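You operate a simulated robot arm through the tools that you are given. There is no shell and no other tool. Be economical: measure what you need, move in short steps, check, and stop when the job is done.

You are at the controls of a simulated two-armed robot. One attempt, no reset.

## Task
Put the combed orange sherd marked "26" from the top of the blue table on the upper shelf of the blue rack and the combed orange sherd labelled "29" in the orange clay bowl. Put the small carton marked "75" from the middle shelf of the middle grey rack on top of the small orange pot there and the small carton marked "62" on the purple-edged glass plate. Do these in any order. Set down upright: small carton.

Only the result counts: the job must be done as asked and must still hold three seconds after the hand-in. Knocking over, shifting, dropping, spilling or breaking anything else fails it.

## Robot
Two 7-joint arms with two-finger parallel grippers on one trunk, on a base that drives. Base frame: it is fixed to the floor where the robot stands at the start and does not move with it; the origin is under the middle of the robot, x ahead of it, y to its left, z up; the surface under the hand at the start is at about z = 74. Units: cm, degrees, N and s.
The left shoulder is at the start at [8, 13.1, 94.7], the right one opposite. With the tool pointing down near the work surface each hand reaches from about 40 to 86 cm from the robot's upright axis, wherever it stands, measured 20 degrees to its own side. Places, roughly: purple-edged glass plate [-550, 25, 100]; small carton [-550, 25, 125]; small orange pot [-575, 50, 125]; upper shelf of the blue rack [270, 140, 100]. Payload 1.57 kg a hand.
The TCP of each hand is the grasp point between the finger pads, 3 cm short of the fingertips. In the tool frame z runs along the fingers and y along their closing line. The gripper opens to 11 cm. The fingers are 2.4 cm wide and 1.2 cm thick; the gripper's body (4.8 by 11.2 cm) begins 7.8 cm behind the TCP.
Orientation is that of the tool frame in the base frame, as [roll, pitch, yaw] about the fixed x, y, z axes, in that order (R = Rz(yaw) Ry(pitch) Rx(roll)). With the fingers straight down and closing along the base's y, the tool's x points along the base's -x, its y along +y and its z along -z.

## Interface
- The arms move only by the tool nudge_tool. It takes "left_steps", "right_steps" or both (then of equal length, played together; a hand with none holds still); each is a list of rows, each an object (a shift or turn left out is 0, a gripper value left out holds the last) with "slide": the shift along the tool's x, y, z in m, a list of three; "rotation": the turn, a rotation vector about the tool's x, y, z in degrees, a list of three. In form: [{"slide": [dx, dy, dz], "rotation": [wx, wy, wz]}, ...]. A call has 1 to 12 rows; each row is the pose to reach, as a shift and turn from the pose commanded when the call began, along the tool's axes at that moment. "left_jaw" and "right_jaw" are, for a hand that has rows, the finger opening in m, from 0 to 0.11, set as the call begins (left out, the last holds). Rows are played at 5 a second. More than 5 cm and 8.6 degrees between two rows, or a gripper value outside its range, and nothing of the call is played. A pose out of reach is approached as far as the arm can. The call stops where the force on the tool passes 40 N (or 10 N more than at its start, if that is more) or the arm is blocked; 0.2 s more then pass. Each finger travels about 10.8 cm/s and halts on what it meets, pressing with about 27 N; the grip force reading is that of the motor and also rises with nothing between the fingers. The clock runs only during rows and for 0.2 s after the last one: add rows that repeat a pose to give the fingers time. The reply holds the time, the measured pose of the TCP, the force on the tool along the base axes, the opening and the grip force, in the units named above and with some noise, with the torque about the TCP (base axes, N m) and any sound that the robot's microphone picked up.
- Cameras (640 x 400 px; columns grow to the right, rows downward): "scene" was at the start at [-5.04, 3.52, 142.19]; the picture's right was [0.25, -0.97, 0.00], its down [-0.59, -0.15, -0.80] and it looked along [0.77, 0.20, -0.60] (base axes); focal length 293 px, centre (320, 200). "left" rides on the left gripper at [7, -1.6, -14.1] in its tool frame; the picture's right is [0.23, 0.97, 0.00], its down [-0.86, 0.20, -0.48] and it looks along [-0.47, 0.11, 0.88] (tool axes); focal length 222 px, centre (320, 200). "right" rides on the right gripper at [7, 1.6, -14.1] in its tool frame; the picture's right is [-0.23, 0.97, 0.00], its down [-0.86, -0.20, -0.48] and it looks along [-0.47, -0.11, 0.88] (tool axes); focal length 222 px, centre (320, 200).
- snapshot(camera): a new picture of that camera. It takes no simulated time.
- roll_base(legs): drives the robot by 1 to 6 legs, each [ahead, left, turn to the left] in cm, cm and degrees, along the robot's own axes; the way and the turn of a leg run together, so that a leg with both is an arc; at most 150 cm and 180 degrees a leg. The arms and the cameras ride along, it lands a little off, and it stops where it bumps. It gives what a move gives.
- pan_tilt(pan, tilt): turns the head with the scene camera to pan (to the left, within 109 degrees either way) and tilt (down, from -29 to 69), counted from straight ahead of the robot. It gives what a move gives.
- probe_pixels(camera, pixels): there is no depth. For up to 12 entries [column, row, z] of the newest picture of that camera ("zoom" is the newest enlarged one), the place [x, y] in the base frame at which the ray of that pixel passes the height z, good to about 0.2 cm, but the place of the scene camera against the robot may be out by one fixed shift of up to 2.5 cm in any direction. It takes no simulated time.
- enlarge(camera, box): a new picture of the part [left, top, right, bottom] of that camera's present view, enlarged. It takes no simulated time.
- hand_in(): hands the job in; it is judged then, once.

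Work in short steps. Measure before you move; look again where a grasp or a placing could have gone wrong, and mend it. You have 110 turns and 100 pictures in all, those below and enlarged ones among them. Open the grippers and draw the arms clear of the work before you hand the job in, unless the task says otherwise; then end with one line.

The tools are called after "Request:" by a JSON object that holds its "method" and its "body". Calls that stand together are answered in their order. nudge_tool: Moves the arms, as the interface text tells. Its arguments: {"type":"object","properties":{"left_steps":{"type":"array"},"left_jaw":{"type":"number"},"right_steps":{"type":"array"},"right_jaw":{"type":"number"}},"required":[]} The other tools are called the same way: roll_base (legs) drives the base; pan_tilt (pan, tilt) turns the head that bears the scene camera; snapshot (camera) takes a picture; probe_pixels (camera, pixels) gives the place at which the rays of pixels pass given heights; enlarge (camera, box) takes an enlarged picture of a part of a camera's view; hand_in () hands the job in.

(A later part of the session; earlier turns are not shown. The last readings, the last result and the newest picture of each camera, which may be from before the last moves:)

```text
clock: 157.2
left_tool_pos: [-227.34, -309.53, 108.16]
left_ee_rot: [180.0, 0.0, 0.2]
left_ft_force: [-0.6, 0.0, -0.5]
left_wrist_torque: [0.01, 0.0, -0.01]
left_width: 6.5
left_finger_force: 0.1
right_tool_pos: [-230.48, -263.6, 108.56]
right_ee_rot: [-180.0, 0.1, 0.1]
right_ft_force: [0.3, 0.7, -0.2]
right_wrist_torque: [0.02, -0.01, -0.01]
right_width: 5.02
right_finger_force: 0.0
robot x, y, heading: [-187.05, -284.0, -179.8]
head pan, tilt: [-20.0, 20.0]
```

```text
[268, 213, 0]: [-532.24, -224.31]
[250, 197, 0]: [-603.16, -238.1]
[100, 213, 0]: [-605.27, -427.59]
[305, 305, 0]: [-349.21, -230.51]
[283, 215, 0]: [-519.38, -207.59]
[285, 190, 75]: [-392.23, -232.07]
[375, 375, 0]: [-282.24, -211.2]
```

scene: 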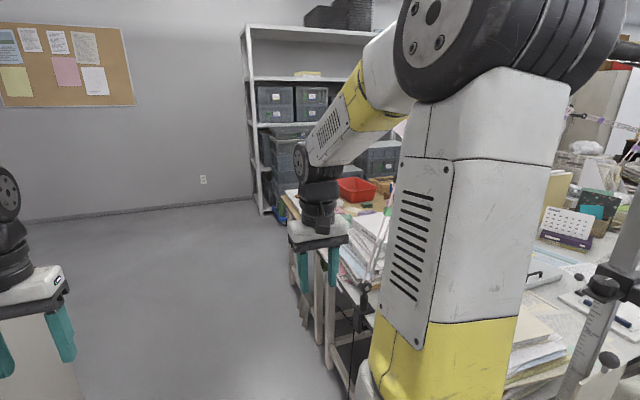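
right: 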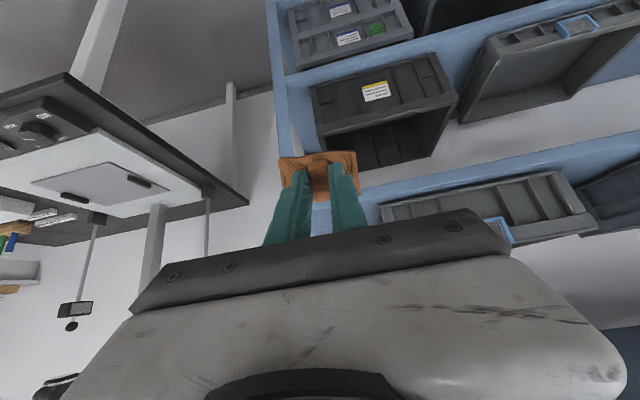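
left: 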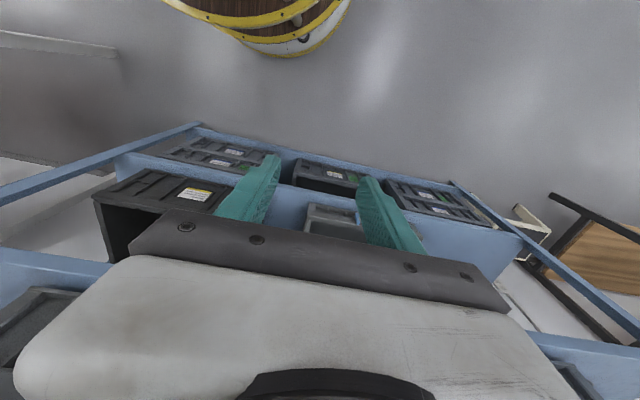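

The rack row's front is at x≈-532, starting at y≈-224, and the desk block ends at about x=-392. I drive to x≈-462 and look along the aisle.

Request:
{"method": "roll_base", "body": {"legs": [[150, 0, 0], [124, 0, 0]]}}

Request:
{"method": "pan_tilt", "body": {"pan": -85, "tilt": 20}}

Request:
{"method": "snapshot", "body": {"camera": "scene"}}

```text
clock: 170.2
left_tool_pos: [-496.1, -312.14, 108.28]
left_ee_rot: [180.0, 0.0, 0.5]
left_ft_force: [-0.3, -0.6, -0.5]
left_wrist_torque: [0.0, 0.0, 0.0]
left_width: 6.47
left_finger_force: 0.0
right_tool_pos: [-499.52, -266.39, 108.59]
right_ee_rot: [180.0, 0.0, 0.5]
right_ft_force: [0.4, -1.0, -0.9]
right_wrist_torque: [0.02, -0.03, 0.04]
right_width: 5.0
right_finger_force: 0.1
robot x, y, heading: [-455.7, -287.09, -179.8]
head pan, tilt: [-20.0, 20.0]
```

```text
clock: 171.6
left_tool_pos: [-496.04, -312.22, 108.17]
left_ee_rot: [180.0, 0.0, 0.5]
left_ft_force: [-0.6, 0.9, 0.4]
left_wrist_torque: [0.0, -0.01, -0.01]
left_width: 6.49
left_finger_force: 0.0
right_tool_pos: [-499.44, -266.28, 108.5]
right_ee_rot: [179.9, 0.0, 0.6]
right_ft_force: [-0.5, 0.2, 0.0]
right_wrist_torque: [-0.03, -0.02, -0.02]
right_width: 5.04
right_finger_force: 0.0
robot x, y, heading: [-455.77, -286.4, -179.4]
head pan, tilt: [-85.0, 20.0]
```

```text
43 pictures are left
```

scene: 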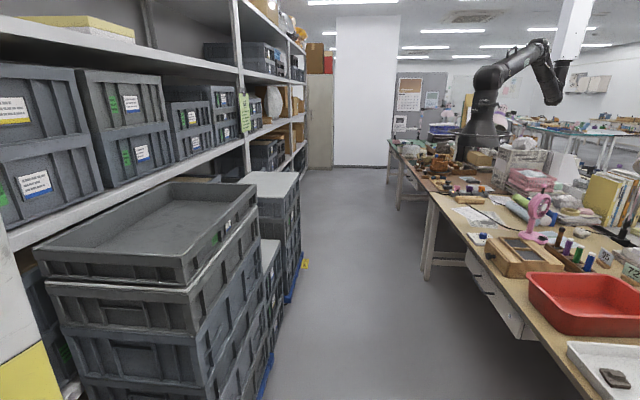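

Crate stacks stand in the aisle. I measure how wide it remains.

Request:
{"method": "probe_pixels", "body": {"camera": "scene", "pixels": [[302, 258, 0], [287, 302, 0], [264, 390, 0], [428, 277, 0], [399, 207, 0], [430, 192, 75], [580, 398, 75], [305, 262, 0], [256, 195, 85], [335, 167, 0], [298, 185, 75]]}}

```text
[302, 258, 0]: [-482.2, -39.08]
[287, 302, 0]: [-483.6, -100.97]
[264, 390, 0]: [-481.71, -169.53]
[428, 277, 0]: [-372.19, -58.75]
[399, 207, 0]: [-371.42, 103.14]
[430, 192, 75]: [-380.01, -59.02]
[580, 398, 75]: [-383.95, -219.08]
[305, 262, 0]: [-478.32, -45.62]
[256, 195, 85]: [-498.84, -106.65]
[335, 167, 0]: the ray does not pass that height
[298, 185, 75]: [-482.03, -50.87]
```

The aisle between the crates (x≈-480) and desks (x≈-382) is about 98 cm wide, and the crates are below z≈80. I back to x≈-431 and strafe right along it to y≈10.

Request:
{"method": "roll_base", "body": {"legs": [[-25, 0, -0.5], [0, -150, 0], [0, -150, 0]]}}

Request:
{"method": "pan_tilt", "body": {"pan": -15, "tilt": 10}}

Request:
{"method": "snapshot", "body": {"camera": "scene"}}

```text
clock: 187.4
left_tool_pos: [-475.3, -12.82, 108.12]
left_ee_rot: [180.0, 0.0, 0.7]
left_ft_force: [-0.2, 0.7, 0.1]
left_wrist_torque: [-0.03, -0.01, 0.0]
left_width: 6.49
left_finger_force: 0.0
right_tool_pos: [-478.95, 33.03, 108.49]
right_ee_rot: [180.0, 0.0, 0.7]
right_ft_force: [-0.3, 0.1, 0.4]
right_wrist_torque: [0.02, 0.01, 0.01]
right_width: 5.02
right_finger_force: 0.1
robot x, y, heading: [-435.15, 13.55, -179.2]
head pan, tilt: [-85.0, 20.0]
```

```text
clock: 188.8
left_tool_pos: [-475.34, -12.83, 108.23]
left_ee_rot: [180.0, 0.0, 0.7]
left_ft_force: [0.6, -0.1, 0.4]
left_wrist_torque: [-0.01, -0.04, -0.01]
left_width: 6.49
left_finger_force: 0.1
right_tool_pos: [-478.92, 32.96, 108.53]
right_ee_rot: [-180.0, 0.0, 0.6]
right_ft_force: [0.9, 0.5, -0.1]
right_wrist_torque: [0.01, -0.02, 0.0]
right_width: 5.02
right_finger_force: 0.0
robot x, y, heading: [-435.27, 13.2, -179.4]
head pan, tilt: [-15.0, 10.0]
```

```text
42 pictures are left
```

scene: 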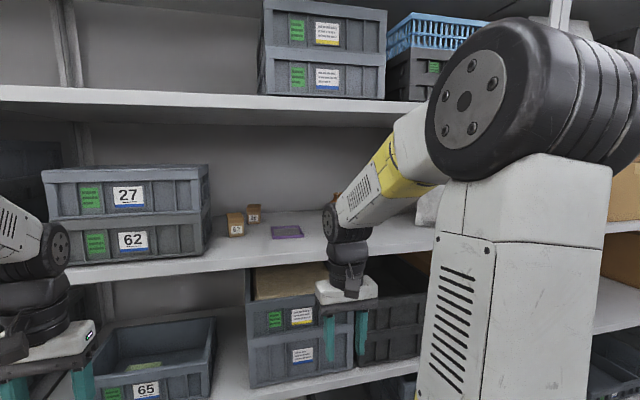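

I see two small cartons at (236,225) and (254,213), and the purple-edged plate at (287,232). The pot is hidden behind the wrist, so I enlarge.

Request:
{"method": "enlarge", "body": {"camera": "scene", "box": [205, 180, 365, 280]}}

Request:
{"method": "probe_pixels", "body": {"camera": "scene", "pixels": [[236, 236, 115], [236, 236, 120], [254, 222, 115], [287, 232, 115], [335, 195, 120], [240, 265, 115], [200, 88, 160], [236, 236, 110], [240, 265, 110]]}}

```text
4.00 times, centred on (285, 230) of scene
```

zoom: 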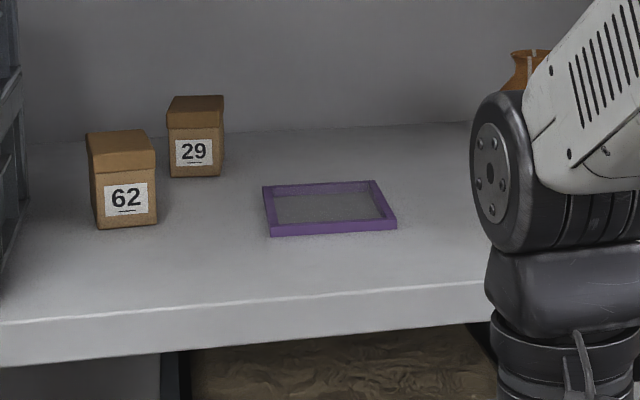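

```text
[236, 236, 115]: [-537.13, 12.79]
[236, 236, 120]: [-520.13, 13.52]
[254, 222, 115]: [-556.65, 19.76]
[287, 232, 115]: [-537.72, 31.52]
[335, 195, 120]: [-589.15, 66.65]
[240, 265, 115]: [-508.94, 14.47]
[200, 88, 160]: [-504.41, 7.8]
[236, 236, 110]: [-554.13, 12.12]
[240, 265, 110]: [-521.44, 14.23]
```

One carton is marked 62 and the other 29; the 75 and the pot must be behind the right arm. I strafe right 45 cm to see them.

Request:
{"method": "roll_base", "body": {"legs": [[0, -45, -0.6]]}}

Request:
{"method": "pan_tilt", "body": {"pan": 5, "tilt": 12}}

Request:
{"method": "snapshot", "body": {"camera": "scene"}}

```text
clock: 191.5
left_tool_pos: [-475.87, 31.74, 108.12]
left_ee_rot: [179.9, 0.1, 0.0]
left_ft_force: [1.2, -0.1, 0.2]
left_wrist_torque: [-0.01, 0.0, 0.02]
left_width: 6.5
left_finger_force: 0.0
right_tool_pos: [-479.08, 77.59, 108.6]
right_ee_rot: [180.0, 0.0, 0.1]
right_ft_force: [0.4, 0.4, -0.4]
right_wrist_torque: [-0.03, 0.0, 0.01]
right_width: 5.0
right_finger_force: 0.1
robot x, y, heading: [-435.87, 57.64, -179.7]
head pan, tilt: [-15.0, 10.0]
```

```text
clock: 192.3
left_tool_pos: [-476.0, 31.7, 108.21]
left_ee_rot: [-179.9, -0.1, 0.2]
left_ft_force: [0.1, -0.2, 0.7]
left_wrist_torque: [0.04, 0.03, -0.02]
left_width: 6.52
left_finger_force: 0.0
right_tool_pos: [-479.13, 77.58, 108.54]
right_ee_rot: [-180.0, -0.1, 0.2]
right_ft_force: [-0.5, 0.4, -0.2]
right_wrist_torque: [-0.01, 0.0, 0.01]
right_width: 5.02
right_finger_force: 0.1
robot x, y, heading: [-435.73, 57.33, -179.8]
head pan, tilt: [5.0, 12.0]
```

```text
40 pictures are left
```

scene: 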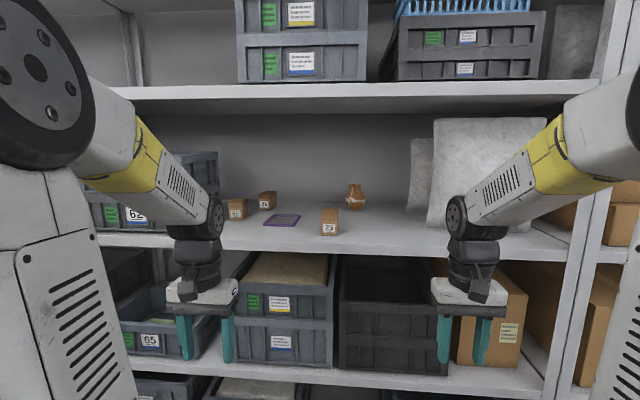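

Now everything shows: carton 75 at (329,222), the pot at (355,197), carton 62 at (237,209) and the plate at (282,220). I enlarge.

Request:
{"method": "enlarge", "body": {"camera": "scene", "box": [215, 170, 395, 270]}}

Request:
{"method": "probe_pixels", "body": {"camera": "scene", "pixels": [[329, 236, 108], [329, 236, 111], [329, 236, 114], [355, 209, 108], [355, 209, 111], [355, 209, 114], [329, 254, 108], [329, 254, 111], [329, 254, 114], [400, 95, 150], [237, 219, 111], [282, 220, 111]]}}

```text
3.56 times, centred on (305, 220) of scene
```

zoom: 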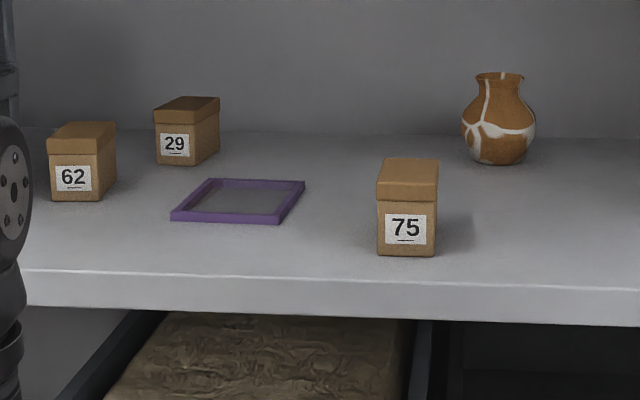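

```text
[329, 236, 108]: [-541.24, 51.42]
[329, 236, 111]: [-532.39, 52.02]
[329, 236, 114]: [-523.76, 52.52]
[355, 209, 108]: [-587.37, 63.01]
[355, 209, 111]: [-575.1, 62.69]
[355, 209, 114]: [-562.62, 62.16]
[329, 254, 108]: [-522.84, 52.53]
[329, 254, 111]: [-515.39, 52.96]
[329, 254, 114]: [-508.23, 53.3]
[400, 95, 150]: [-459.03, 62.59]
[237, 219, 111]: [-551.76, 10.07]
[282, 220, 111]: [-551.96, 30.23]
```

Carton 75, the pot and the plate are all readable. I raise both hands 12 cm, then drive 26 cm closer and 17 cm left, so the right hand serves 75 and the pot and the left serves 62 and the plate.

Request:
{"method": "nudge_tool", "body": {"left_steps": [{"slide": [0, 0, -0.04]}, {"slide": [0, 0, -0.08]}, {"slide": [0, 0, -0.12]}, {"slide": [0, 0, -0.12]}], "right_steps": [{"slide": [0, 0, -0.04]}, {"slide": [0, 0, -0.08]}, {"slide": [0, 0, -0.12]}, {"slide": [0, 0, -0.12]}]}}

Request:
{"method": "roll_base", "body": {"legs": [[26, 17, 0]]}}

Request:
{"method": "snapshot", "body": {"camera": "scene"}}

```text
clock: 193.3
left_tool_pos: [-475.98, 31.86, 120.16]
left_ee_rot: [179.9, 0.0, 0.1]
left_ft_force: [-0.3, 0.0, 0.1]
left_wrist_torque: [0.0, 0.01, 0.01]
left_width: 6.49
left_finger_force: 0.0
right_tool_pos: [-479.1, 77.64, 120.65]
right_ee_rot: [-179.9, -0.1, 0.1]
right_ft_force: [0.0, 0.8, -0.8]
right_wrist_torque: [0.01, -0.01, -0.02]
right_width: 5.02
right_finger_force: 0.0
robot x, y, heading: [-435.55, 57.34, -179.7]
head pan, tilt: [5.0, 12.0]
```

```text
clock: 195.4
left_tool_pos: [-501.53, 14.55, 120.22]
left_ee_rot: [180.0, -0.1, 0.3]
left_ft_force: [-0.5, 0.8, 0.5]
left_wrist_torque: [0.0, 0.01, -0.02]
left_width: 6.5
left_finger_force: 0.1
right_tool_pos: [-504.83, 60.2, 120.7]
right_ee_rot: [180.0, -0.1, 0.2]
right_ft_force: [-0.2, 0.8, -0.5]
right_wrist_torque: [0.01, -0.03, -0.01]
right_width: 5.01
right_finger_force: 0.1
robot x, y, heading: [-461.63, 39.83, -179.7]
head pan, tilt: [5.0, 12.0]
```

```text
38 pictures are left
```

scene: 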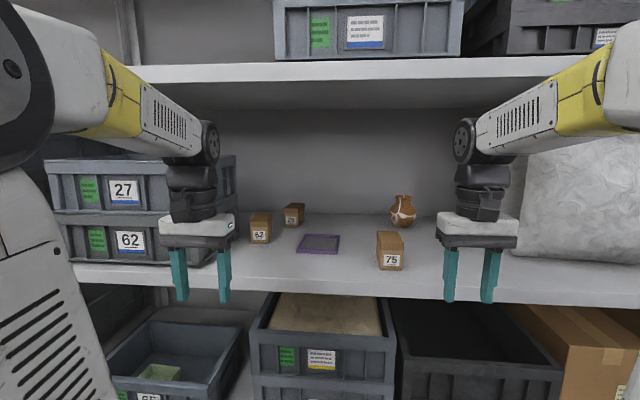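

I triangulate the shelf height from this second position, using carton 75's front base at (391,270) and the pot's base at (403,226).

Request:
{"method": "enlarge", "body": {"camera": "scene", "box": [240, 180, 440, 305]}}

Request:
{"method": "probe_pixels", "body": {"camera": "scene", "pixels": [[391, 270, 105], [391, 270, 108], [391, 270, 111], [403, 226.5, 105], [403, 226.5, 108], [403, 226.5, 111], [391, 285, 108], [260, 243, 108], [318, 244, 108]]}}

```text
3.20 times, centred on (340, 242) of scene
```

zoom: 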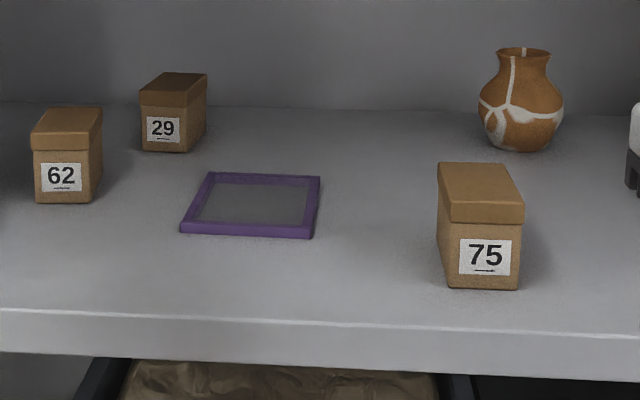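

```text
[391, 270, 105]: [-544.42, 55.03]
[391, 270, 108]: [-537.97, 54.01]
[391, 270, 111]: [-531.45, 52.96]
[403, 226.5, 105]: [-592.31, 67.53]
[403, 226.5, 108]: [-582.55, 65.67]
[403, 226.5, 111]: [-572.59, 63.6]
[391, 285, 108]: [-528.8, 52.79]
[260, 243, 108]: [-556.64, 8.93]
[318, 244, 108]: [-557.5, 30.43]
```

The shelf looks to be at z≈110–112. I pitch both hands forward 65° just in front of the shelf, at z≈126, to use their cameras.

Request:
{"method": "nudge_tool", "body": {"left_steps": [{"slide": [-0.02, -0.005, -0.006], "rotation": [0, -8, 0]}, {"slide": [-0.04, -0.01, -0.012], "rotation": [0, -16, 0]}, {"slide": [-0.06, -0.015, -0.018], "rotation": [0, -24, 0]}, {"slide": [-0.08, -0.02, -0.024], "rotation": [0, -32, 0]}, {"slide": [-0.1, -0.025, -0.03], "rotation": [0, -40, 0]}, {"slide": [-0.12, -0.03, -0.036], "rotation": [0, -48, 0]}, {"slide": [-0.14, -0.035, -0.042], "rotation": [0, -56, 0]}, {"slide": [-0.165, -0.04, -0.05], "rotation": [0, -63, 0]}, {"slide": [-0.165, -0.04, -0.05], "rotation": [0, -65, 0]}, {"slide": [-0.165, -0.04, -0.05], "rotation": [0, -65, 0]}], "right_steps": [{"slide": [-0.02, -0.005, -0.006], "rotation": [0, -8, 0]}, {"slide": [-0.04, -0.01, -0.012], "rotation": [0, -16, 0]}, {"slide": [-0.06, -0.015, -0.018], "rotation": [0, -24, 0]}, {"slide": [-0.08, -0.02, -0.024], "rotation": [0, -32, 0]}, {"slide": [-0.1, -0.025, -0.03], "rotation": [0, -40, 0]}, {"slide": [-0.12, -0.03, -0.036], "rotation": [0, -48, 0]}, {"slide": [-0.14, -0.035, -0.042], "rotation": [0, -56, 0]}, {"slide": [-0.15, -0.04, -0.05], "rotation": [0, -63, 0]}, {"slide": [-0.15, -0.04, -0.05], "rotation": [0, -65, 0]}, {"slide": [-0.15, -0.04, -0.05], "rotation": [0, -65, 0]}], "left_jaw": 0.1, "right_jaw": 0.1}}

Request:
{"method": "snapshot", "body": {"camera": "right"}}

Request:
{"method": "snapshot", "body": {"camera": "left"}}

```text
clock: 197.6
left_tool_pos: [-518.14, 18.47, 125.19]
left_ee_rot: [180.0, 65.0, 0.2]
left_ft_force: [-0.7, 0.1, 0.0]
left_wrist_torque: [0.01, -0.01, 0.01]
left_width: 10.0
left_finger_force: 0.1
right_tool_pos: [-519.87, 64.09, 125.57]
right_ee_rot: [180.0, 65.0, 0.1]
right_ft_force: [-0.8, -0.3, -0.1]
right_wrist_torque: [0.0, -0.01, -0.01]
right_width: 10.02
right_finger_force: 0.1
robot x, y, heading: [-461.68, 39.82, -179.9]
head pan, tilt: [5.0, 12.0]
```

```text
36 pictures are left
```

right: 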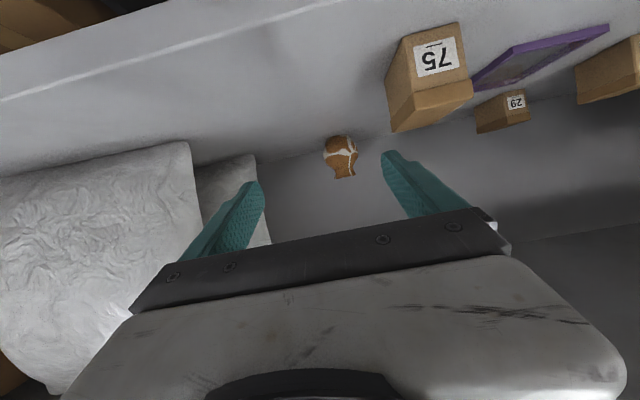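

```text
35 pictures are left
```

left: 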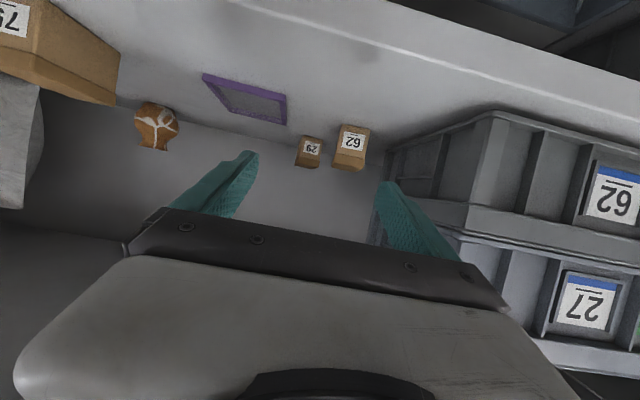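

I triangulate with both hand cameras: the pot's base at right (340,136) and left (158,102), the plate corners, and carton 29.

Request:
{"method": "probe_pixels", "body": {"camera": "right", "pixels": [[340, 136, 108], [340, 136, 110], [340, 136, 112], [398, 37, 110], [460, 22, 110], [398, 37, 112], [460, 22, 112], [608, 26, 110], [608, 26, 112]]}}

Request:
{"method": "probe_pixels", "body": {"camera": "left", "pixels": [[158, 102, 108], [158, 102, 110], [158, 102, 112], [203, 73, 110], [203, 73, 112], [286, 95, 110], [286, 95, 112], [340, 125, 110], [370, 129, 110], [340, 125, 112], [370, 129, 112], [286, 123, 110]]}}

Request:
{"method": "enlarge", "body": {"camera": "right", "box": [300, 10, 500, 190]}}

Request:
{"method": "enlarge", "body": {"camera": "left", "box": [190, 60, 390, 180]}}

```text
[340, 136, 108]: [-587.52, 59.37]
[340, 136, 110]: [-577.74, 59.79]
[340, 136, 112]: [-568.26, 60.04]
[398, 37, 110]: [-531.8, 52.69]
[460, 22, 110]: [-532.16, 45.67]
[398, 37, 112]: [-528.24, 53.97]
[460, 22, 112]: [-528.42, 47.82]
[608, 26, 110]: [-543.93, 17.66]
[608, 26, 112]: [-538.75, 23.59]
```

```text
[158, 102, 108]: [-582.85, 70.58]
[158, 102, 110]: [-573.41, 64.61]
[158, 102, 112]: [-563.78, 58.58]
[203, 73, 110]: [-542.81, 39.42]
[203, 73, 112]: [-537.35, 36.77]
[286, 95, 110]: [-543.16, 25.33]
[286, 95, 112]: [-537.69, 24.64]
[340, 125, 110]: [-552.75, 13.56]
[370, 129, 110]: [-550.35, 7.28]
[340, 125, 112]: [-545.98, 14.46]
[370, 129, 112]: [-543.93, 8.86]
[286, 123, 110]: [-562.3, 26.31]
```

```text
2.22 times, centred on (400, 100) of right
```

zoom: 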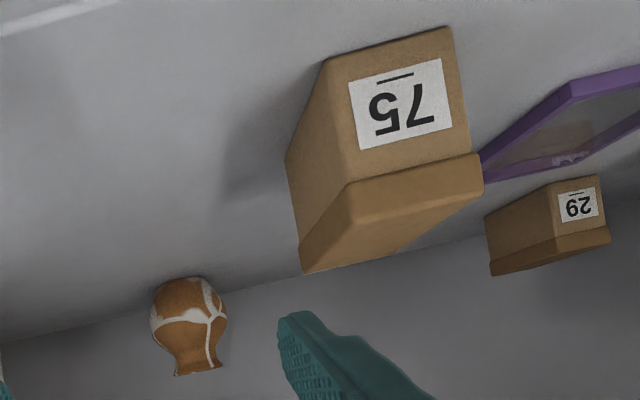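

```text
3.20 times, centred on (290, 120) of left
```

zoom: 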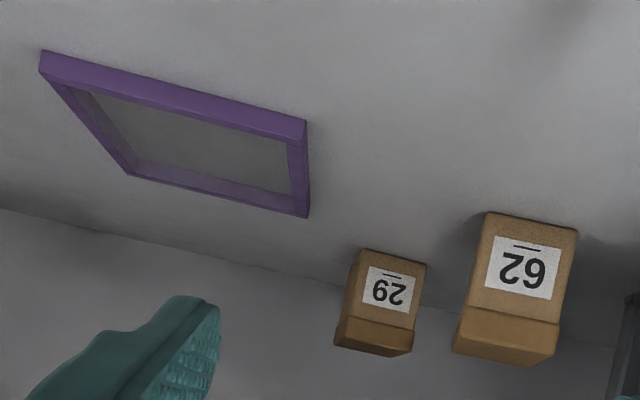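

Shelf height comes out near z=112. Now I get carton 75's depth and height, and the pot's rim.

Request:
{"method": "probe_pixels", "body": {"camera": "right", "pixels": [[403.6, 36.9, 112], [459.9, 22.5, 112], [384.2, 82, 112], [340, 176, 118], [340, 176, 120], [340, 176, 122], [355, 142, 112], [325, 150, 114]]}}

Request:
{"method": "probe_pixels", "body": {"camera": "scene", "pixels": [[391, 243, 118], [391, 243, 119], [391, 243, 120], [391, 243, 121], [403, 196, 120], [403, 196, 122], [403, 196, 124], [260, 243, 112], [318, 244, 112]]}}

Request:
{"method": "probe_pixels", "body": {"camera": "left", "pixels": [[341.9, 123.8, 112], [370.3, 129.1, 112], [357, 173, 119], [202.5, 76, 112.5], [285, 97, 112.5], [230, 114, 112.5], [285.5, 127.5, 112.5], [157, 151, 120], [157, 151, 122]]}}

```text
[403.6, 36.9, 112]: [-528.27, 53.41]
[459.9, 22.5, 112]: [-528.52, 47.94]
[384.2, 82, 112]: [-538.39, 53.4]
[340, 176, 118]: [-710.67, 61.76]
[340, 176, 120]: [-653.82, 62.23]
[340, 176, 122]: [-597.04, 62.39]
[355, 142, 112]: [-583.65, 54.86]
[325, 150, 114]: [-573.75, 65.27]
```

```text
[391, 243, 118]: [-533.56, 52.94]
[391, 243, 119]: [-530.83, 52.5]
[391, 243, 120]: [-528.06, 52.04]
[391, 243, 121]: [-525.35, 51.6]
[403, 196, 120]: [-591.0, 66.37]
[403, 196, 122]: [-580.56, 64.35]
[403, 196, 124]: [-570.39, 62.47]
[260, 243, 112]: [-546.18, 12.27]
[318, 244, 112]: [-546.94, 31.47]
```

```text
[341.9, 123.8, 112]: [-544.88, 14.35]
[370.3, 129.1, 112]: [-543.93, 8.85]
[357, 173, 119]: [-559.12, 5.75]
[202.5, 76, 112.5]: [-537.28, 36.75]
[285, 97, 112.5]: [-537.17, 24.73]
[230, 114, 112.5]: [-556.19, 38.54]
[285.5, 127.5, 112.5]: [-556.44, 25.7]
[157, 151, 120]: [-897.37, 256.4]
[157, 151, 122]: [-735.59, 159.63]
```

Carton 75 is about 5.5 x 10 x 7.5 cm, centred at (-533.4, 50.7). Carton 62 is centred at about (-549.5, 11.6), the plate at (-546.8, 31.3), and the pot at (-573, 60.5) with its rim near z=123. I align the right hand laterally and advance around carton 75.

Request:
{"method": "nudge_tool", "body": {"right_steps": [{"slide": [0, 0.045, 0]}, {"slide": [0, 0.09, 0]}, {"slide": [0, 0.134, 0]}, {"slide": [0.01, 0.134, 0.035]}, {"slide": [0.017, 0.134, 0.075]}, {"slide": [0.02, 0.134, 0.115]}, {"slide": [0.022, 0.134, 0.14]}, {"slide": [0.022, 0.134, 0.159]}, {"slide": [0.022, 0.134, 0.159]}]}}

Request:
{"method": "snapshot", "body": {"camera": "right"}}

Request:
{"method": "snapshot", "body": {"camera": "scene"}}

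```text
clock: 199.1
left_tool_pos: [-518.06, 18.43, 125.22]
left_ee_rot: [180.0, 65.0, 0.2]
left_ft_force: [0.9, -0.2, 1.0]
left_wrist_torque: [0.02, 0.0, -0.05]
left_width: 10.02
left_finger_force: 0.0
right_tool_pos: [-528.54, 42.43, 121.58]
right_ee_rot: [-178.8, 68.2, 9.4]
right_ft_force: [-1.5, -1.2, 11.0]
right_wrist_torque: [0.66, 0.43, 0.11]
right_width: 10.03
right_finger_force: 0.1
robot x, y, heading: [-461.26, 39.88, -179.7]
head pan, tilt: [5.0, 12.0]
stopped in row 7 (right hand): the force on the tool passed its limit at 59 N (the readings are from after the stop); the commanded pose is now the measured one
```

```text
32 pictures are left
```

right: 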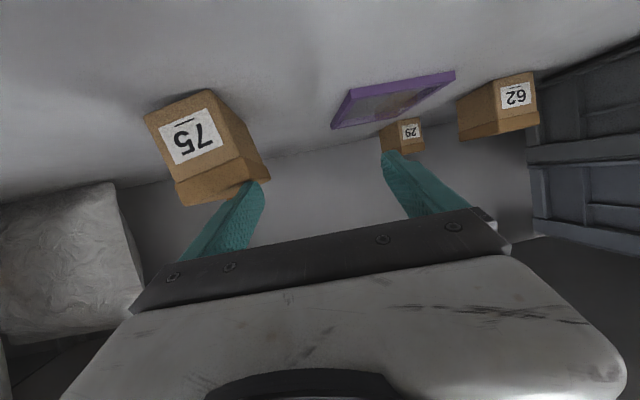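

```text
31 pictures are left
```

scene: 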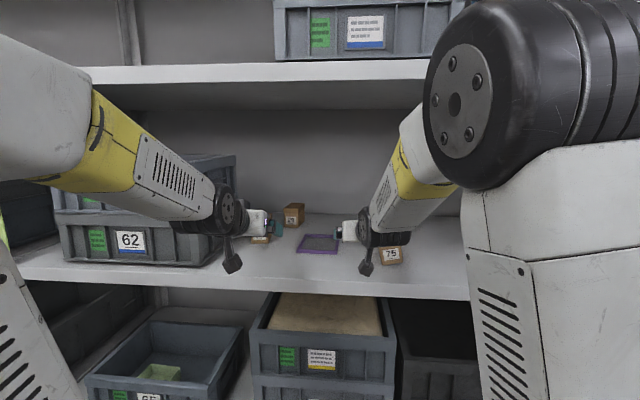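

The right hand stopped at 59 N and was deflected to y=42.4 with a yaw of 9.4°. I check where carton 75 is before moving.

Request:
{"method": "probe_pixels", "body": {"camera": "right", "pixels": [[145, 115, 112], [213, 88, 112], [333, 128, 112.5], [454, 72, 112.5], [457, 103, 112], [535, 74, 112]]}}

Request:
{"method": "enlarge", "body": {"camera": "right", "box": [130, 70, 330, 270]}}

Request:
{"method": "enlarge", "body": {"camera": "scene", "box": [200, 180, 440, 300]}}

```text
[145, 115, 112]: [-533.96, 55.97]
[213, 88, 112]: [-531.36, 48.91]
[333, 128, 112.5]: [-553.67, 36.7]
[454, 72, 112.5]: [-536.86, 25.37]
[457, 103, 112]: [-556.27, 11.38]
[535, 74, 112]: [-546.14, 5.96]
```

```text
2.00 times, centred on (230, 170) of right
```

zoom: 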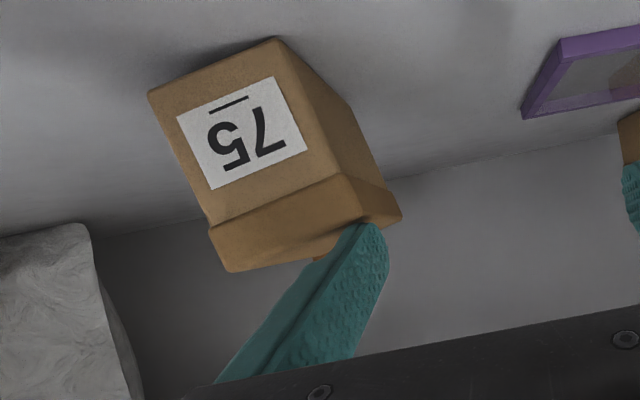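

```text
2.67 times, centred on (320, 240) of scene
```

zoom: 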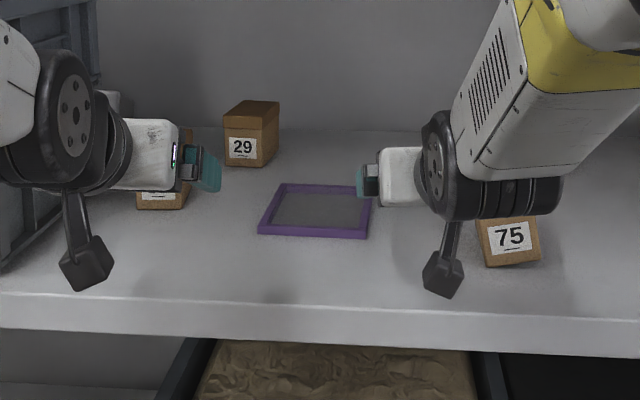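

Carton 75 was pushed back about 4 cm and turned some 20°. I lift the right hand 4 cm straight up, then back out, and re-check.

Request:
{"method": "nudge_tool", "body": {"right_steps": [{"slide": [-0.018, 0, -0.008]}, {"slide": [-0.036, 0, -0.017]}, {"slide": [-0.028, 0, -0.035]}, {"slide": [-0.015, 0, -0.065]}, {"slide": [-0.002, 0, -0.095]}, {"slide": [0.006, 0, -0.11]}, {"slide": [0.006, 0, -0.11]}]}}

Request:
{"method": "snapshot", "body": {"camera": "scene"}}

```text
clock: 200.7
left_tool_pos: [-518.16, 18.37, 125.24]
left_ee_rot: [-180.0, 65.0, 0.2]
left_ft_force: [1.5, 0.2, 0.8]
left_wrist_torque: [0.0, 0.02, -0.04]
left_width: 10.0
left_finger_force: 0.1
right_tool_pos: [-518.2, 44.06, 124.95]
right_ee_rot: [-179.1, 67.9, 9.3]
right_ft_force: [1.4, -0.5, 0.9]
right_wrist_torque: [-0.02, 0.0, -0.01]
right_width: 10.01
right_finger_force: 0.1
robot x, y, heading: [-461.05, 40.16, -179.8]
head pan, tilt: [5.0, 12.0]
```

```text
28 pictures are left
```

scene: 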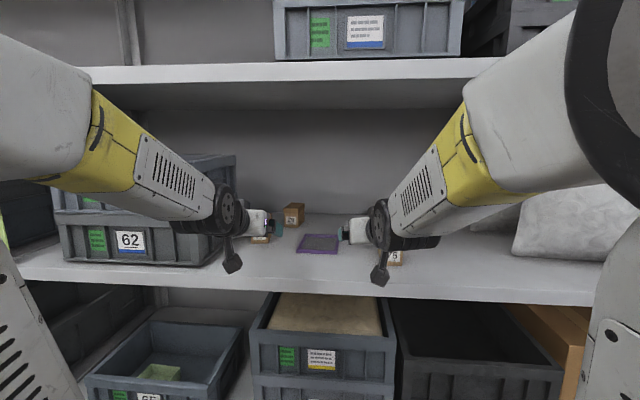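

The hand is free at (-518, 44, 125). I take a fresh right picture to see carton 75's state.

Request:
{"method": "snapshot", "body": {"camera": "right"}}

Request:
{"method": "enlarge", "body": {"camera": "right", "box": [110, 0, 330, 200]}}

```text
27 pictures are left
```

right: 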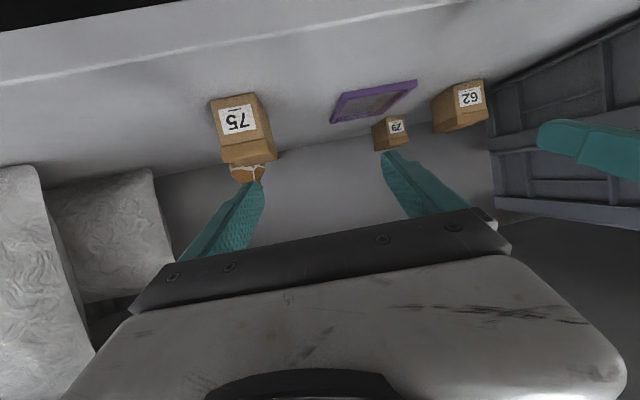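

```text
2.00 times, centred on (220, 100) of right
```

zoom: 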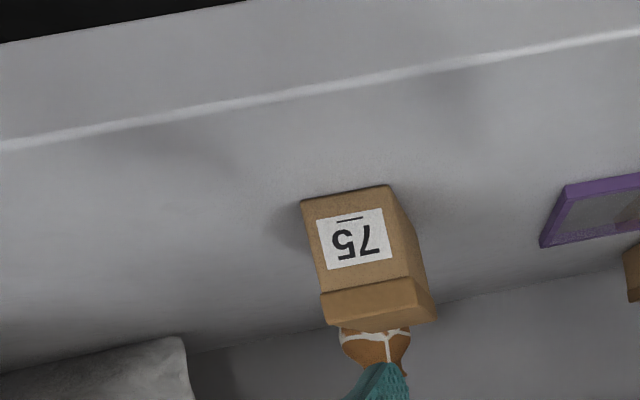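

Carton 75 stands upright. I measure its front base corners at (210.5,100) and (254.5,93), and the side's rear base near (272,133).

Request:
{"method": "probe_pixels", "body": {"camera": "right", "pixels": [[210.5, 100, 112], [254.5, 93, 112], [271, 125, 112], [20, 74, 112], [300, 43, 112], [332, 122, 112.5], [415, 80, 112.5], [448, 86, 112], [483, 80, 112]]}}

```text
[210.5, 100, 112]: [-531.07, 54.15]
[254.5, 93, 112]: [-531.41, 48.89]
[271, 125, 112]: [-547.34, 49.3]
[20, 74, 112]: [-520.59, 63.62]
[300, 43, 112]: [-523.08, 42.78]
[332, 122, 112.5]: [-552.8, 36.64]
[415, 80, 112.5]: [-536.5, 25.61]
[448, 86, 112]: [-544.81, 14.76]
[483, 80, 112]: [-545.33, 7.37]
```

The carton is at x -531 to -541, y 48.9 to 54.2, nearly aligned. I restore the right hand's orientation and align it at y≈51.5 before advancing.

Request:
{"method": "nudge_tool", "body": {"right_steps": [{"slide": [0, -0.025, 0], "rotation": [4.3, 1.4, 1.7]}, {"slide": [0, -0.05, 0], "rotation": [8.6, 2.9, 3.5]}, {"slide": [0, -0.074, 0], "rotation": [8.6, 2.9, 3.5]}, {"slide": [0, -0.074, 0], "rotation": [8.6, 2.9, 3.5]}]}}

```text
clock: 201.7
left_tool_pos: [-518.18, 18.49, 125.17]
left_ee_rot: [-179.9, 65.1, 0.2]
left_ft_force: [-0.2, 0.0, -0.1]
left_wrist_torque: [0.0, -0.05, -0.01]
left_width: 10.01
left_finger_force: 0.1
right_tool_pos: [-519.35, 51.28, 124.88]
right_ee_rot: [-178.6, 65.0, 0.2]
right_ft_force: [-0.2, 0.2, 0.5]
right_wrist_torque: [-0.02, -0.01, -0.01]
right_width: 10.01
right_finger_force: 0.1
robot x, y, heading: [-460.95, 39.97, -179.7]
head pan, tilt: [5.0, 12.0]
```

The hand is aligned at y=51.3 with pitch 65°. The target lies purely along the tool axis, so I advance 8 cm first and check the tracking.

Request:
{"method": "nudge_tool", "body": {"right_steps": [{"slide": [0, -0.002, 0.02], "rotation": [-1.4, 0, 0]}, {"slide": [0, -0.002, 0.04], "rotation": [-1.4, 0, 0]}, {"slide": [0, -0.002, 0.06], "rotation": [-1.4, 0, 0]}, {"slide": [0, -0.002, 0.08], "rotation": [-1.4, 0, 0]}, {"slide": [0, -0.002, 0.08], "rotation": [-1.4, 0, 0]}]}}

Request:
{"method": "snapshot", "body": {"camera": "right"}}

```text
clock: 202.9
left_tool_pos: [-518.13, 18.36, 125.21]
left_ee_rot: [-180.0, 65.1, 0.3]
left_ft_force: [-0.6, -0.6, -0.1]
left_wrist_torque: [-0.02, -0.01, -0.03]
left_width: 9.99
left_finger_force: 0.0
right_tool_pos: [-526.53, 51.6, 121.62]
right_ee_rot: [-180.0, 65.0, 0.3]
right_ft_force: [0.7, -0.9, -0.5]
right_wrist_torque: [0.02, -0.01, 0.02]
right_width: 9.98
right_finger_force: 0.0
robot x, y, heading: [-461.21, 39.88, -179.9]
head pan, tilt: [5.0, 12.0]
```

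```text
25 pictures are left
```

right: 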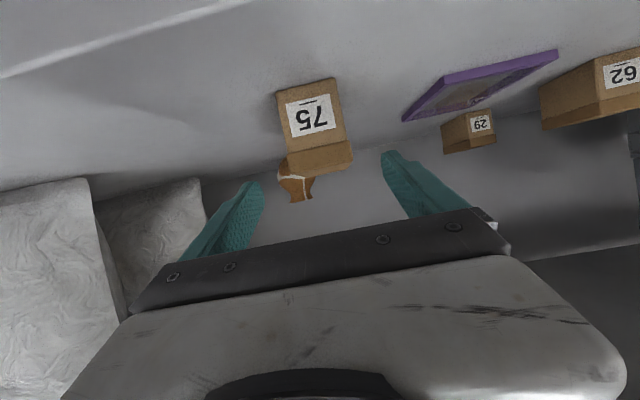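

The carton is centred between the fingers. I advance a further 10.5 cm in small rows.

Request:
{"method": "nudge_tool", "body": {"right_steps": [{"slide": [0, 0, 0.02]}, {"slide": [0, 0, 0.04]}, {"slide": [0, 0, 0.06]}, {"slide": [0, 0, 0.08]}, {"slide": [0, 0, 0.095]}, {"slide": [0, 0, 0.105]}, {"slide": [0, 0, 0.105]}]}}

Request:
{"method": "snapshot", "body": {"camera": "right"}}

```text
clock: 204.5
left_tool_pos: [-518.07, 18.55, 125.23]
left_ee_rot: [-180.0, 65.0, 0.2]
left_ft_force: [-0.3, -0.3, -0.1]
left_wrist_torque: [-0.03, 0.0, -0.02]
left_width: 10.02
left_finger_force: 0.0
right_tool_pos: [-536.09, 51.62, 117.1]
right_ee_rot: [179.9, 65.1, 0.2]
right_ft_force: [0.5, 0.3, 0.5]
right_wrist_torque: [-0.01, 0.01, 0.03]
right_width: 9.99
right_finger_force: 0.0
robot x, y, heading: [-461.3, 39.91, -180.1]
head pan, tilt: [5.0, 12.0]
```

```text
24 pictures are left
```

right: 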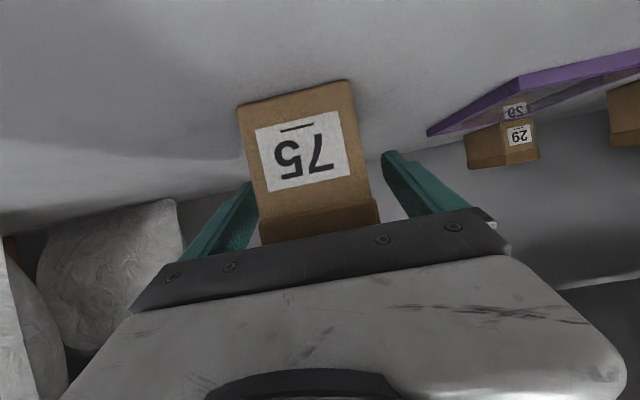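

The carton sits between the fingers with the hand at (-536.1, 51.6, 117.1). I close and lift 3 cm.

Request:
{"method": "nudge_tool", "body": {"right_steps": [{"slide": [0, 0, 0]}, {"slide": [0, 0, 0]}, {"slide": [0, 0, 0]}, {"slide": [-0.009, 0, -0.0042]}, {"slide": [-0.0272, 0, -0.0127]}, {"slide": [-0.0272, 0, -0.0127]}], "right_jaw": 0.0}}

Request:
{"method": "snapshot", "body": {"camera": "right"}}

```text
clock: 205.9
left_tool_pos: [-518.09, 18.36, 125.25]
left_ee_rot: [-180.0, 65.0, 0.2]
left_ft_force: [-0.3, -0.4, -0.1]
left_wrist_torque: [-0.04, 0.0, -0.01]
left_width: 10.01
left_finger_force: 0.1
right_tool_pos: [-535.99, 51.63, 119.97]
right_ee_rot: [-179.9, 65.0, 0.4]
right_ft_force: [-0.5, 0.1, -2.3]
right_wrist_torque: [0.01, 0.02, 0.01]
right_width: 5.6
right_finger_force: 26.6
robot x, y, heading: [-460.88, 39.78, -179.8]
head pan, tilt: [5.0, 12.0]
```

```text
23 pictures are left
```

right: 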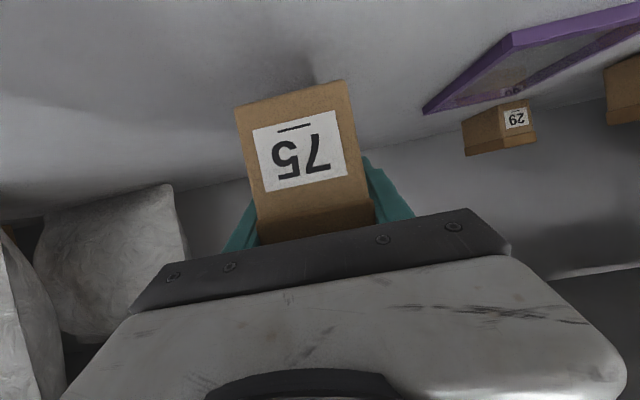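

Held at 5.6 cm. I raise it to z≈130.5 and move partway toward the pot to see the pot beneath the carton.

Request:
{"method": "nudge_tool", "body": {"right_steps": [{"slide": [-0.0317, 0, -0.0148]}, {"slide": [-0.0634, 0, -0.0296]}, {"slide": [-0.0952, 0, -0.0444]}, {"slide": [-0.11, -0.025, -0.0127]}, {"slide": [-0.125, -0.05, 0.019]}, {"slide": [-0.14, -0.075, 0.051]}, {"slide": [-0.1544, -0.086, 0.0824]}, {"slide": [-0.1544, -0.086, 0.0824]}]}}

Request:
{"method": "snapshot", "body": {"camera": "right"}}

Request:
{"method": "snapshot", "body": {"camera": "left"}}

```text
clock: 207.7
left_tool_pos: [-518.17, 18.39, 125.28]
left_ee_rot: [180.0, 64.9, 0.2]
left_ft_force: [-0.5, -0.1, -0.1]
left_wrist_torque: [0.02, 0.01, 0.03]
left_width: 9.99
left_finger_force: 0.1
right_tool_pos: [-542.37, 57.16, 130.85]
right_ee_rot: [-179.9, 65.1, 0.5]
right_ft_force: [-0.3, 0.1, -2.6]
right_wrist_torque: [0.01, 0.03, -0.03]
right_width: 5.61
right_finger_force: 27.0
right hand out of reach, approached as far as the arm can: row 2, 3, 4, 5, 6, 7, 8
robot x, y, heading: [-461.36, 40.06, -179.5]
head pan, tilt: [5.0, 12.0]
```

```text
22 pictures are left
```

right: 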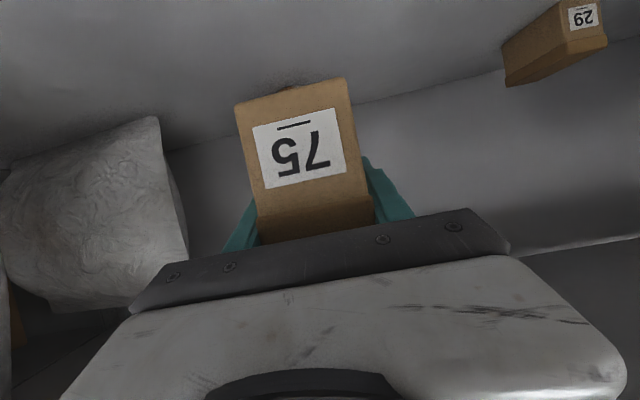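

```text
21 pictures are left
```

left: 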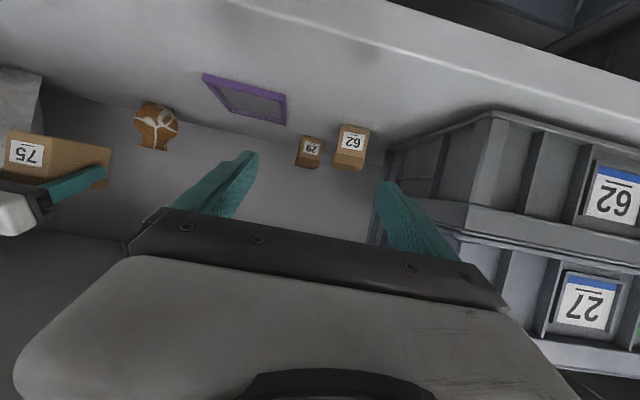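

The right arm is at its reach limit at x=-542, so the pot needs a closer stance with the right shoulder turned forward. First I'll do carton 62 with the left hand, so I retract the right hand and check the bin's clearance beside carton 62.

Request:
{"method": "nudge_tool", "body": {"right_steps": [{"slide": [0.018, -0.006, -0.037]}, {"slide": [0.037, -0.013, -0.075]}, {"slide": [0.055, -0.019, -0.112]}, {"slide": [0.073, -0.025, -0.15]}, {"slide": [0.092, -0.032, -0.187]}, {"slide": [0.11, -0.038, -0.224]}, {"slide": [0.11, -0.038, -0.224]}]}}

Request:
{"method": "probe_pixels", "body": {"camera": "left", "pixels": [[388, 150, 112], [386, 160, 115], [341.9, 123.8, 112], [370.3, 129.1, 112], [202.5, 76, 112.5], [285, 97, 112.5]]}}

Request:
{"method": "enlarge", "body": {"camera": "left", "box": [290, 100, 470, 200]}}

```text
clock: 209.3
left_tool_pos: [-518.11, 18.52, 125.3]
left_ee_rot: [179.9, 65.1, 0.2]
left_ft_force: [0.5, -0.7, -0.5]
left_wrist_torque: [0.02, -0.02, -0.03]
left_width: 10.01
left_finger_force: 0.1
right_tool_pos: [-517.68, 60.91, 129.74]
right_ee_rot: [-180.0, 65.0, 0.3]
right_ft_force: [-0.2, -0.4, -2.7]
right_wrist_torque: [0.0, -0.01, -0.02]
right_width: 5.62
right_finger_force: 26.5
robot x, y, heading: [-461.39, 39.89, -179.5]
head pan, tilt: [5.0, 12.0]
```

```text
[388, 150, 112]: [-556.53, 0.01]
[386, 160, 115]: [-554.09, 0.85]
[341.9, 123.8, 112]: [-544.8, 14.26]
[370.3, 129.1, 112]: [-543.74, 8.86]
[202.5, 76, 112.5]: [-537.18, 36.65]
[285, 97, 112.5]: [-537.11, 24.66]
```

```text
3.56 times, centred on (380, 150) of left
```

zoom: 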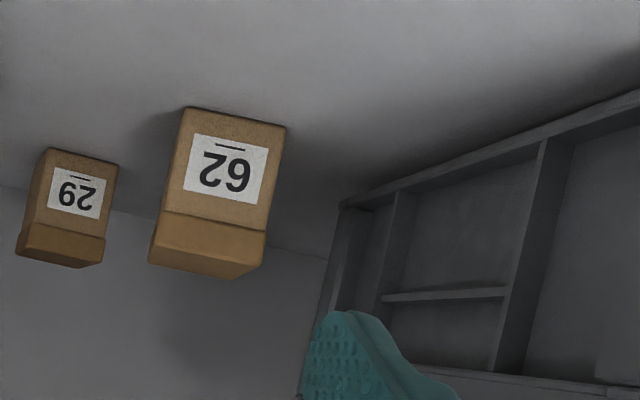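

The bin's side is near y≈0, so there is room. I drive 8 cm forward, then align the left hand with carton 62 (front corners at (-544.8,14.3) and (-543.7,8.9), turned about 11°) with the jaw at 9 cm.

Request:
{"method": "roll_base", "body": {"legs": [[8, 0, 0]]}}

Request:
{"method": "nudge_tool", "body": {"left_steps": [{"slide": [0, 0.02, 0], "rotation": [-4.6, 0, -2.1]}, {"slide": [0, 0.04, 0], "rotation": [-9.1, 0, -4.2]}, {"slide": [0, 0.055, 0], "rotation": [-9.1, 0, -4.2]}, {"slide": [0, 0.055, 0], "rotation": [-9.1, 0, -4.2]}], "left_jaw": 0.09}}

Request:
{"method": "snapshot", "body": {"camera": "left"}}

```text
clock: 210.4
left_tool_pos: [-526.26, 18.47, 125.23]
left_ee_rot: [180.0, 65.1, 0.1]
left_ft_force: [-0.6, -0.4, 0.4]
left_wrist_torque: [0.01, 0.02, 0.01]
left_width: 10.01
left_finger_force: 0.1
right_tool_pos: [-525.83, 60.87, 129.87]
right_ee_rot: [-180.0, 65.0, 0.3]
right_ft_force: [-0.3, 0.3, -1.9]
right_wrist_torque: [-0.01, 0.03, 0.01]
right_width: 5.58
right_finger_force: 27.0
robot x, y, heading: [-469.08, 39.86, -179.7]
head pan, tilt: [5.0, 12.0]
```

```text
clock: 211.4
left_tool_pos: [-526.32, 12.9, 125.2]
left_ee_rot: [179.9, 65.1, 10.1]
left_ft_force: [-0.2, 1.0, 0.7]
left_wrist_torque: [0.01, 0.02, 0.01]
left_width: 9.0
left_finger_force: 0.0
right_tool_pos: [-525.78, 60.89, 129.88]
right_ee_rot: [-179.9, 64.9, 0.3]
right_ft_force: [0.2, 0.8, -1.4]
right_wrist_torque: [-0.02, 0.0, 0.01]
right_width: 5.59
right_finger_force: 26.8
robot x, y, heading: [-469.22, 39.76, -179.8]
head pan, tilt: [5.0, 12.0]
```

```text
19 pictures are left
```

left: 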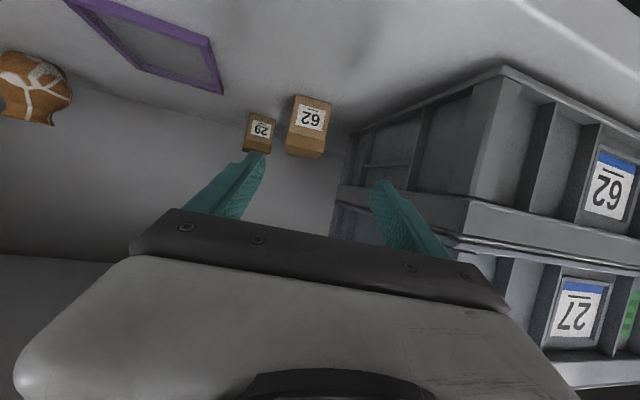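

I measure cartons 62 and 29 in this view.

Request:
{"method": "enlarge", "body": {"camera": "left", "box": [225, 80, 365, 170]}}

Request:
{"method": "probe_pixels", "body": {"camera": "left", "pixels": [[296, 95, 112], [331, 101.5, 112], [250, 113, 112], [274, 118, 112], [289, 122, 112], [357, 131, 112]]}}

```text
4.44 times, centred on (295, 125) of left
```

zoom: 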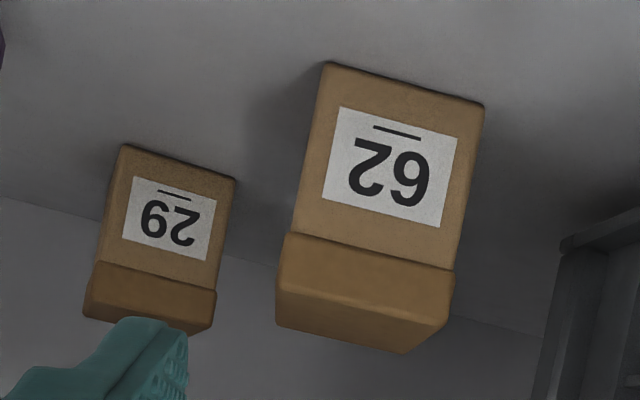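

```text
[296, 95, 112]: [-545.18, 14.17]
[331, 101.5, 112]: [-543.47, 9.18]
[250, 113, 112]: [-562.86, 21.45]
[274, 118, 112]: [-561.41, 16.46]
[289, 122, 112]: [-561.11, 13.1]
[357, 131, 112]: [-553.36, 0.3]
```

Carton 62's front centre is (-544.3, 11.7) with a yaw of about 14°. I align laterally with a small extra yaw, advance along the tool axis 15 cm, and look.

Request:
{"method": "nudge_tool", "body": {"left_steps": [{"slide": [-0.0214, -0.0169, 0], "rotation": [-3.6, 0, -1.7]}, {"slide": [-0.0214, -0.0169, 0.04], "rotation": [-3.6, 0, -1.7]}, {"slide": [-0.0214, -0.0169, 0.08], "rotation": [-3.6, 0, -1.7]}, {"slide": [-0.0214, -0.0169, 0.11], "rotation": [-3.6, 0, -1.7]}, {"slide": [-0.0214, -0.0169, 0.14], "rotation": [-3.6, 0, -1.7]}, {"slide": [-0.0214, -0.0169, 0.14], "rotation": [-3.6, 0, -1.7]}]}}

Request:
{"method": "snapshot", "body": {"camera": "left"}}

```text
clock: 212.8
left_tool_pos: [-540.02, 12.33, 121.33]
left_ee_rot: [179.9, 65.0, 14.1]
left_ft_force: [-0.3, 0.0, -0.2]
left_wrist_torque: [0.0, 0.02, -0.01]
left_width: 9.01
left_finger_force: 0.2
right_tool_pos: [-525.94, 60.91, 129.8]
right_ee_rot: [179.9, 65.1, 0.4]
right_ft_force: [-0.6, -0.6, -2.3]
right_wrist_torque: [0.01, 0.02, 0.0]
right_width: 5.59
right_finger_force: 26.7
robot x, y, heading: [-469.66, 39.54, -179.9]
head pan, tilt: [5.0, 12.0]
```

```text
17 pictures are left
```

left: 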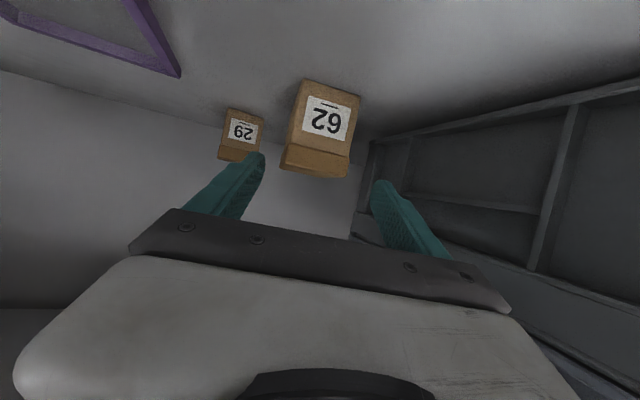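

Carton 62 is centred between the fingers. I advance the last 10 cm, then close and lift 3 cm.

Request:
{"method": "nudge_tool", "body": {"left_steps": [{"slide": [0, 0, 0.025]}, {"slide": [0, -0.002, 0.05]}, {"slide": [0, -0.004, 0.075]}, {"slide": [0, -0.004, 0.09]}, {"slide": [0, -0.004, 0.1]}, {"slide": [0, -0.004, 0.1]}]}}

Request:
{"method": "snapshot", "body": {"camera": "left"}}

```text
clock: 214.2
left_tool_pos: [-545.11, 11.68, 118.36]
left_ee_rot: [179.8, 64.9, 14.0]
left_ft_force: [0.4, 0.3, -0.1]
left_wrist_torque: [0.02, -0.02, -0.01]
left_width: 9.0
left_finger_force: 0.0
left hand out of reach, approached as far as the arm can: row 1, 3, 4, 5, 6
right_tool_pos: [-525.8, 60.9, 129.85]
right_ee_rot: [-180.0, 65.0, 0.3]
right_ft_force: [-0.9, -0.8, -2.8]
right_wrist_torque: [-0.02, 0.03, 0.01]
right_width: 5.57
right_finger_force: 27.2
robot x, y, heading: [-469.37, 39.66, -179.7]
head pan, tilt: [5.0, 12.0]
```

```text
16 pictures are left
```

left: 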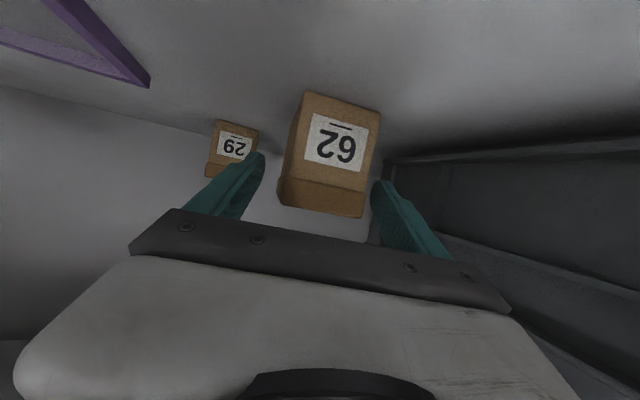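

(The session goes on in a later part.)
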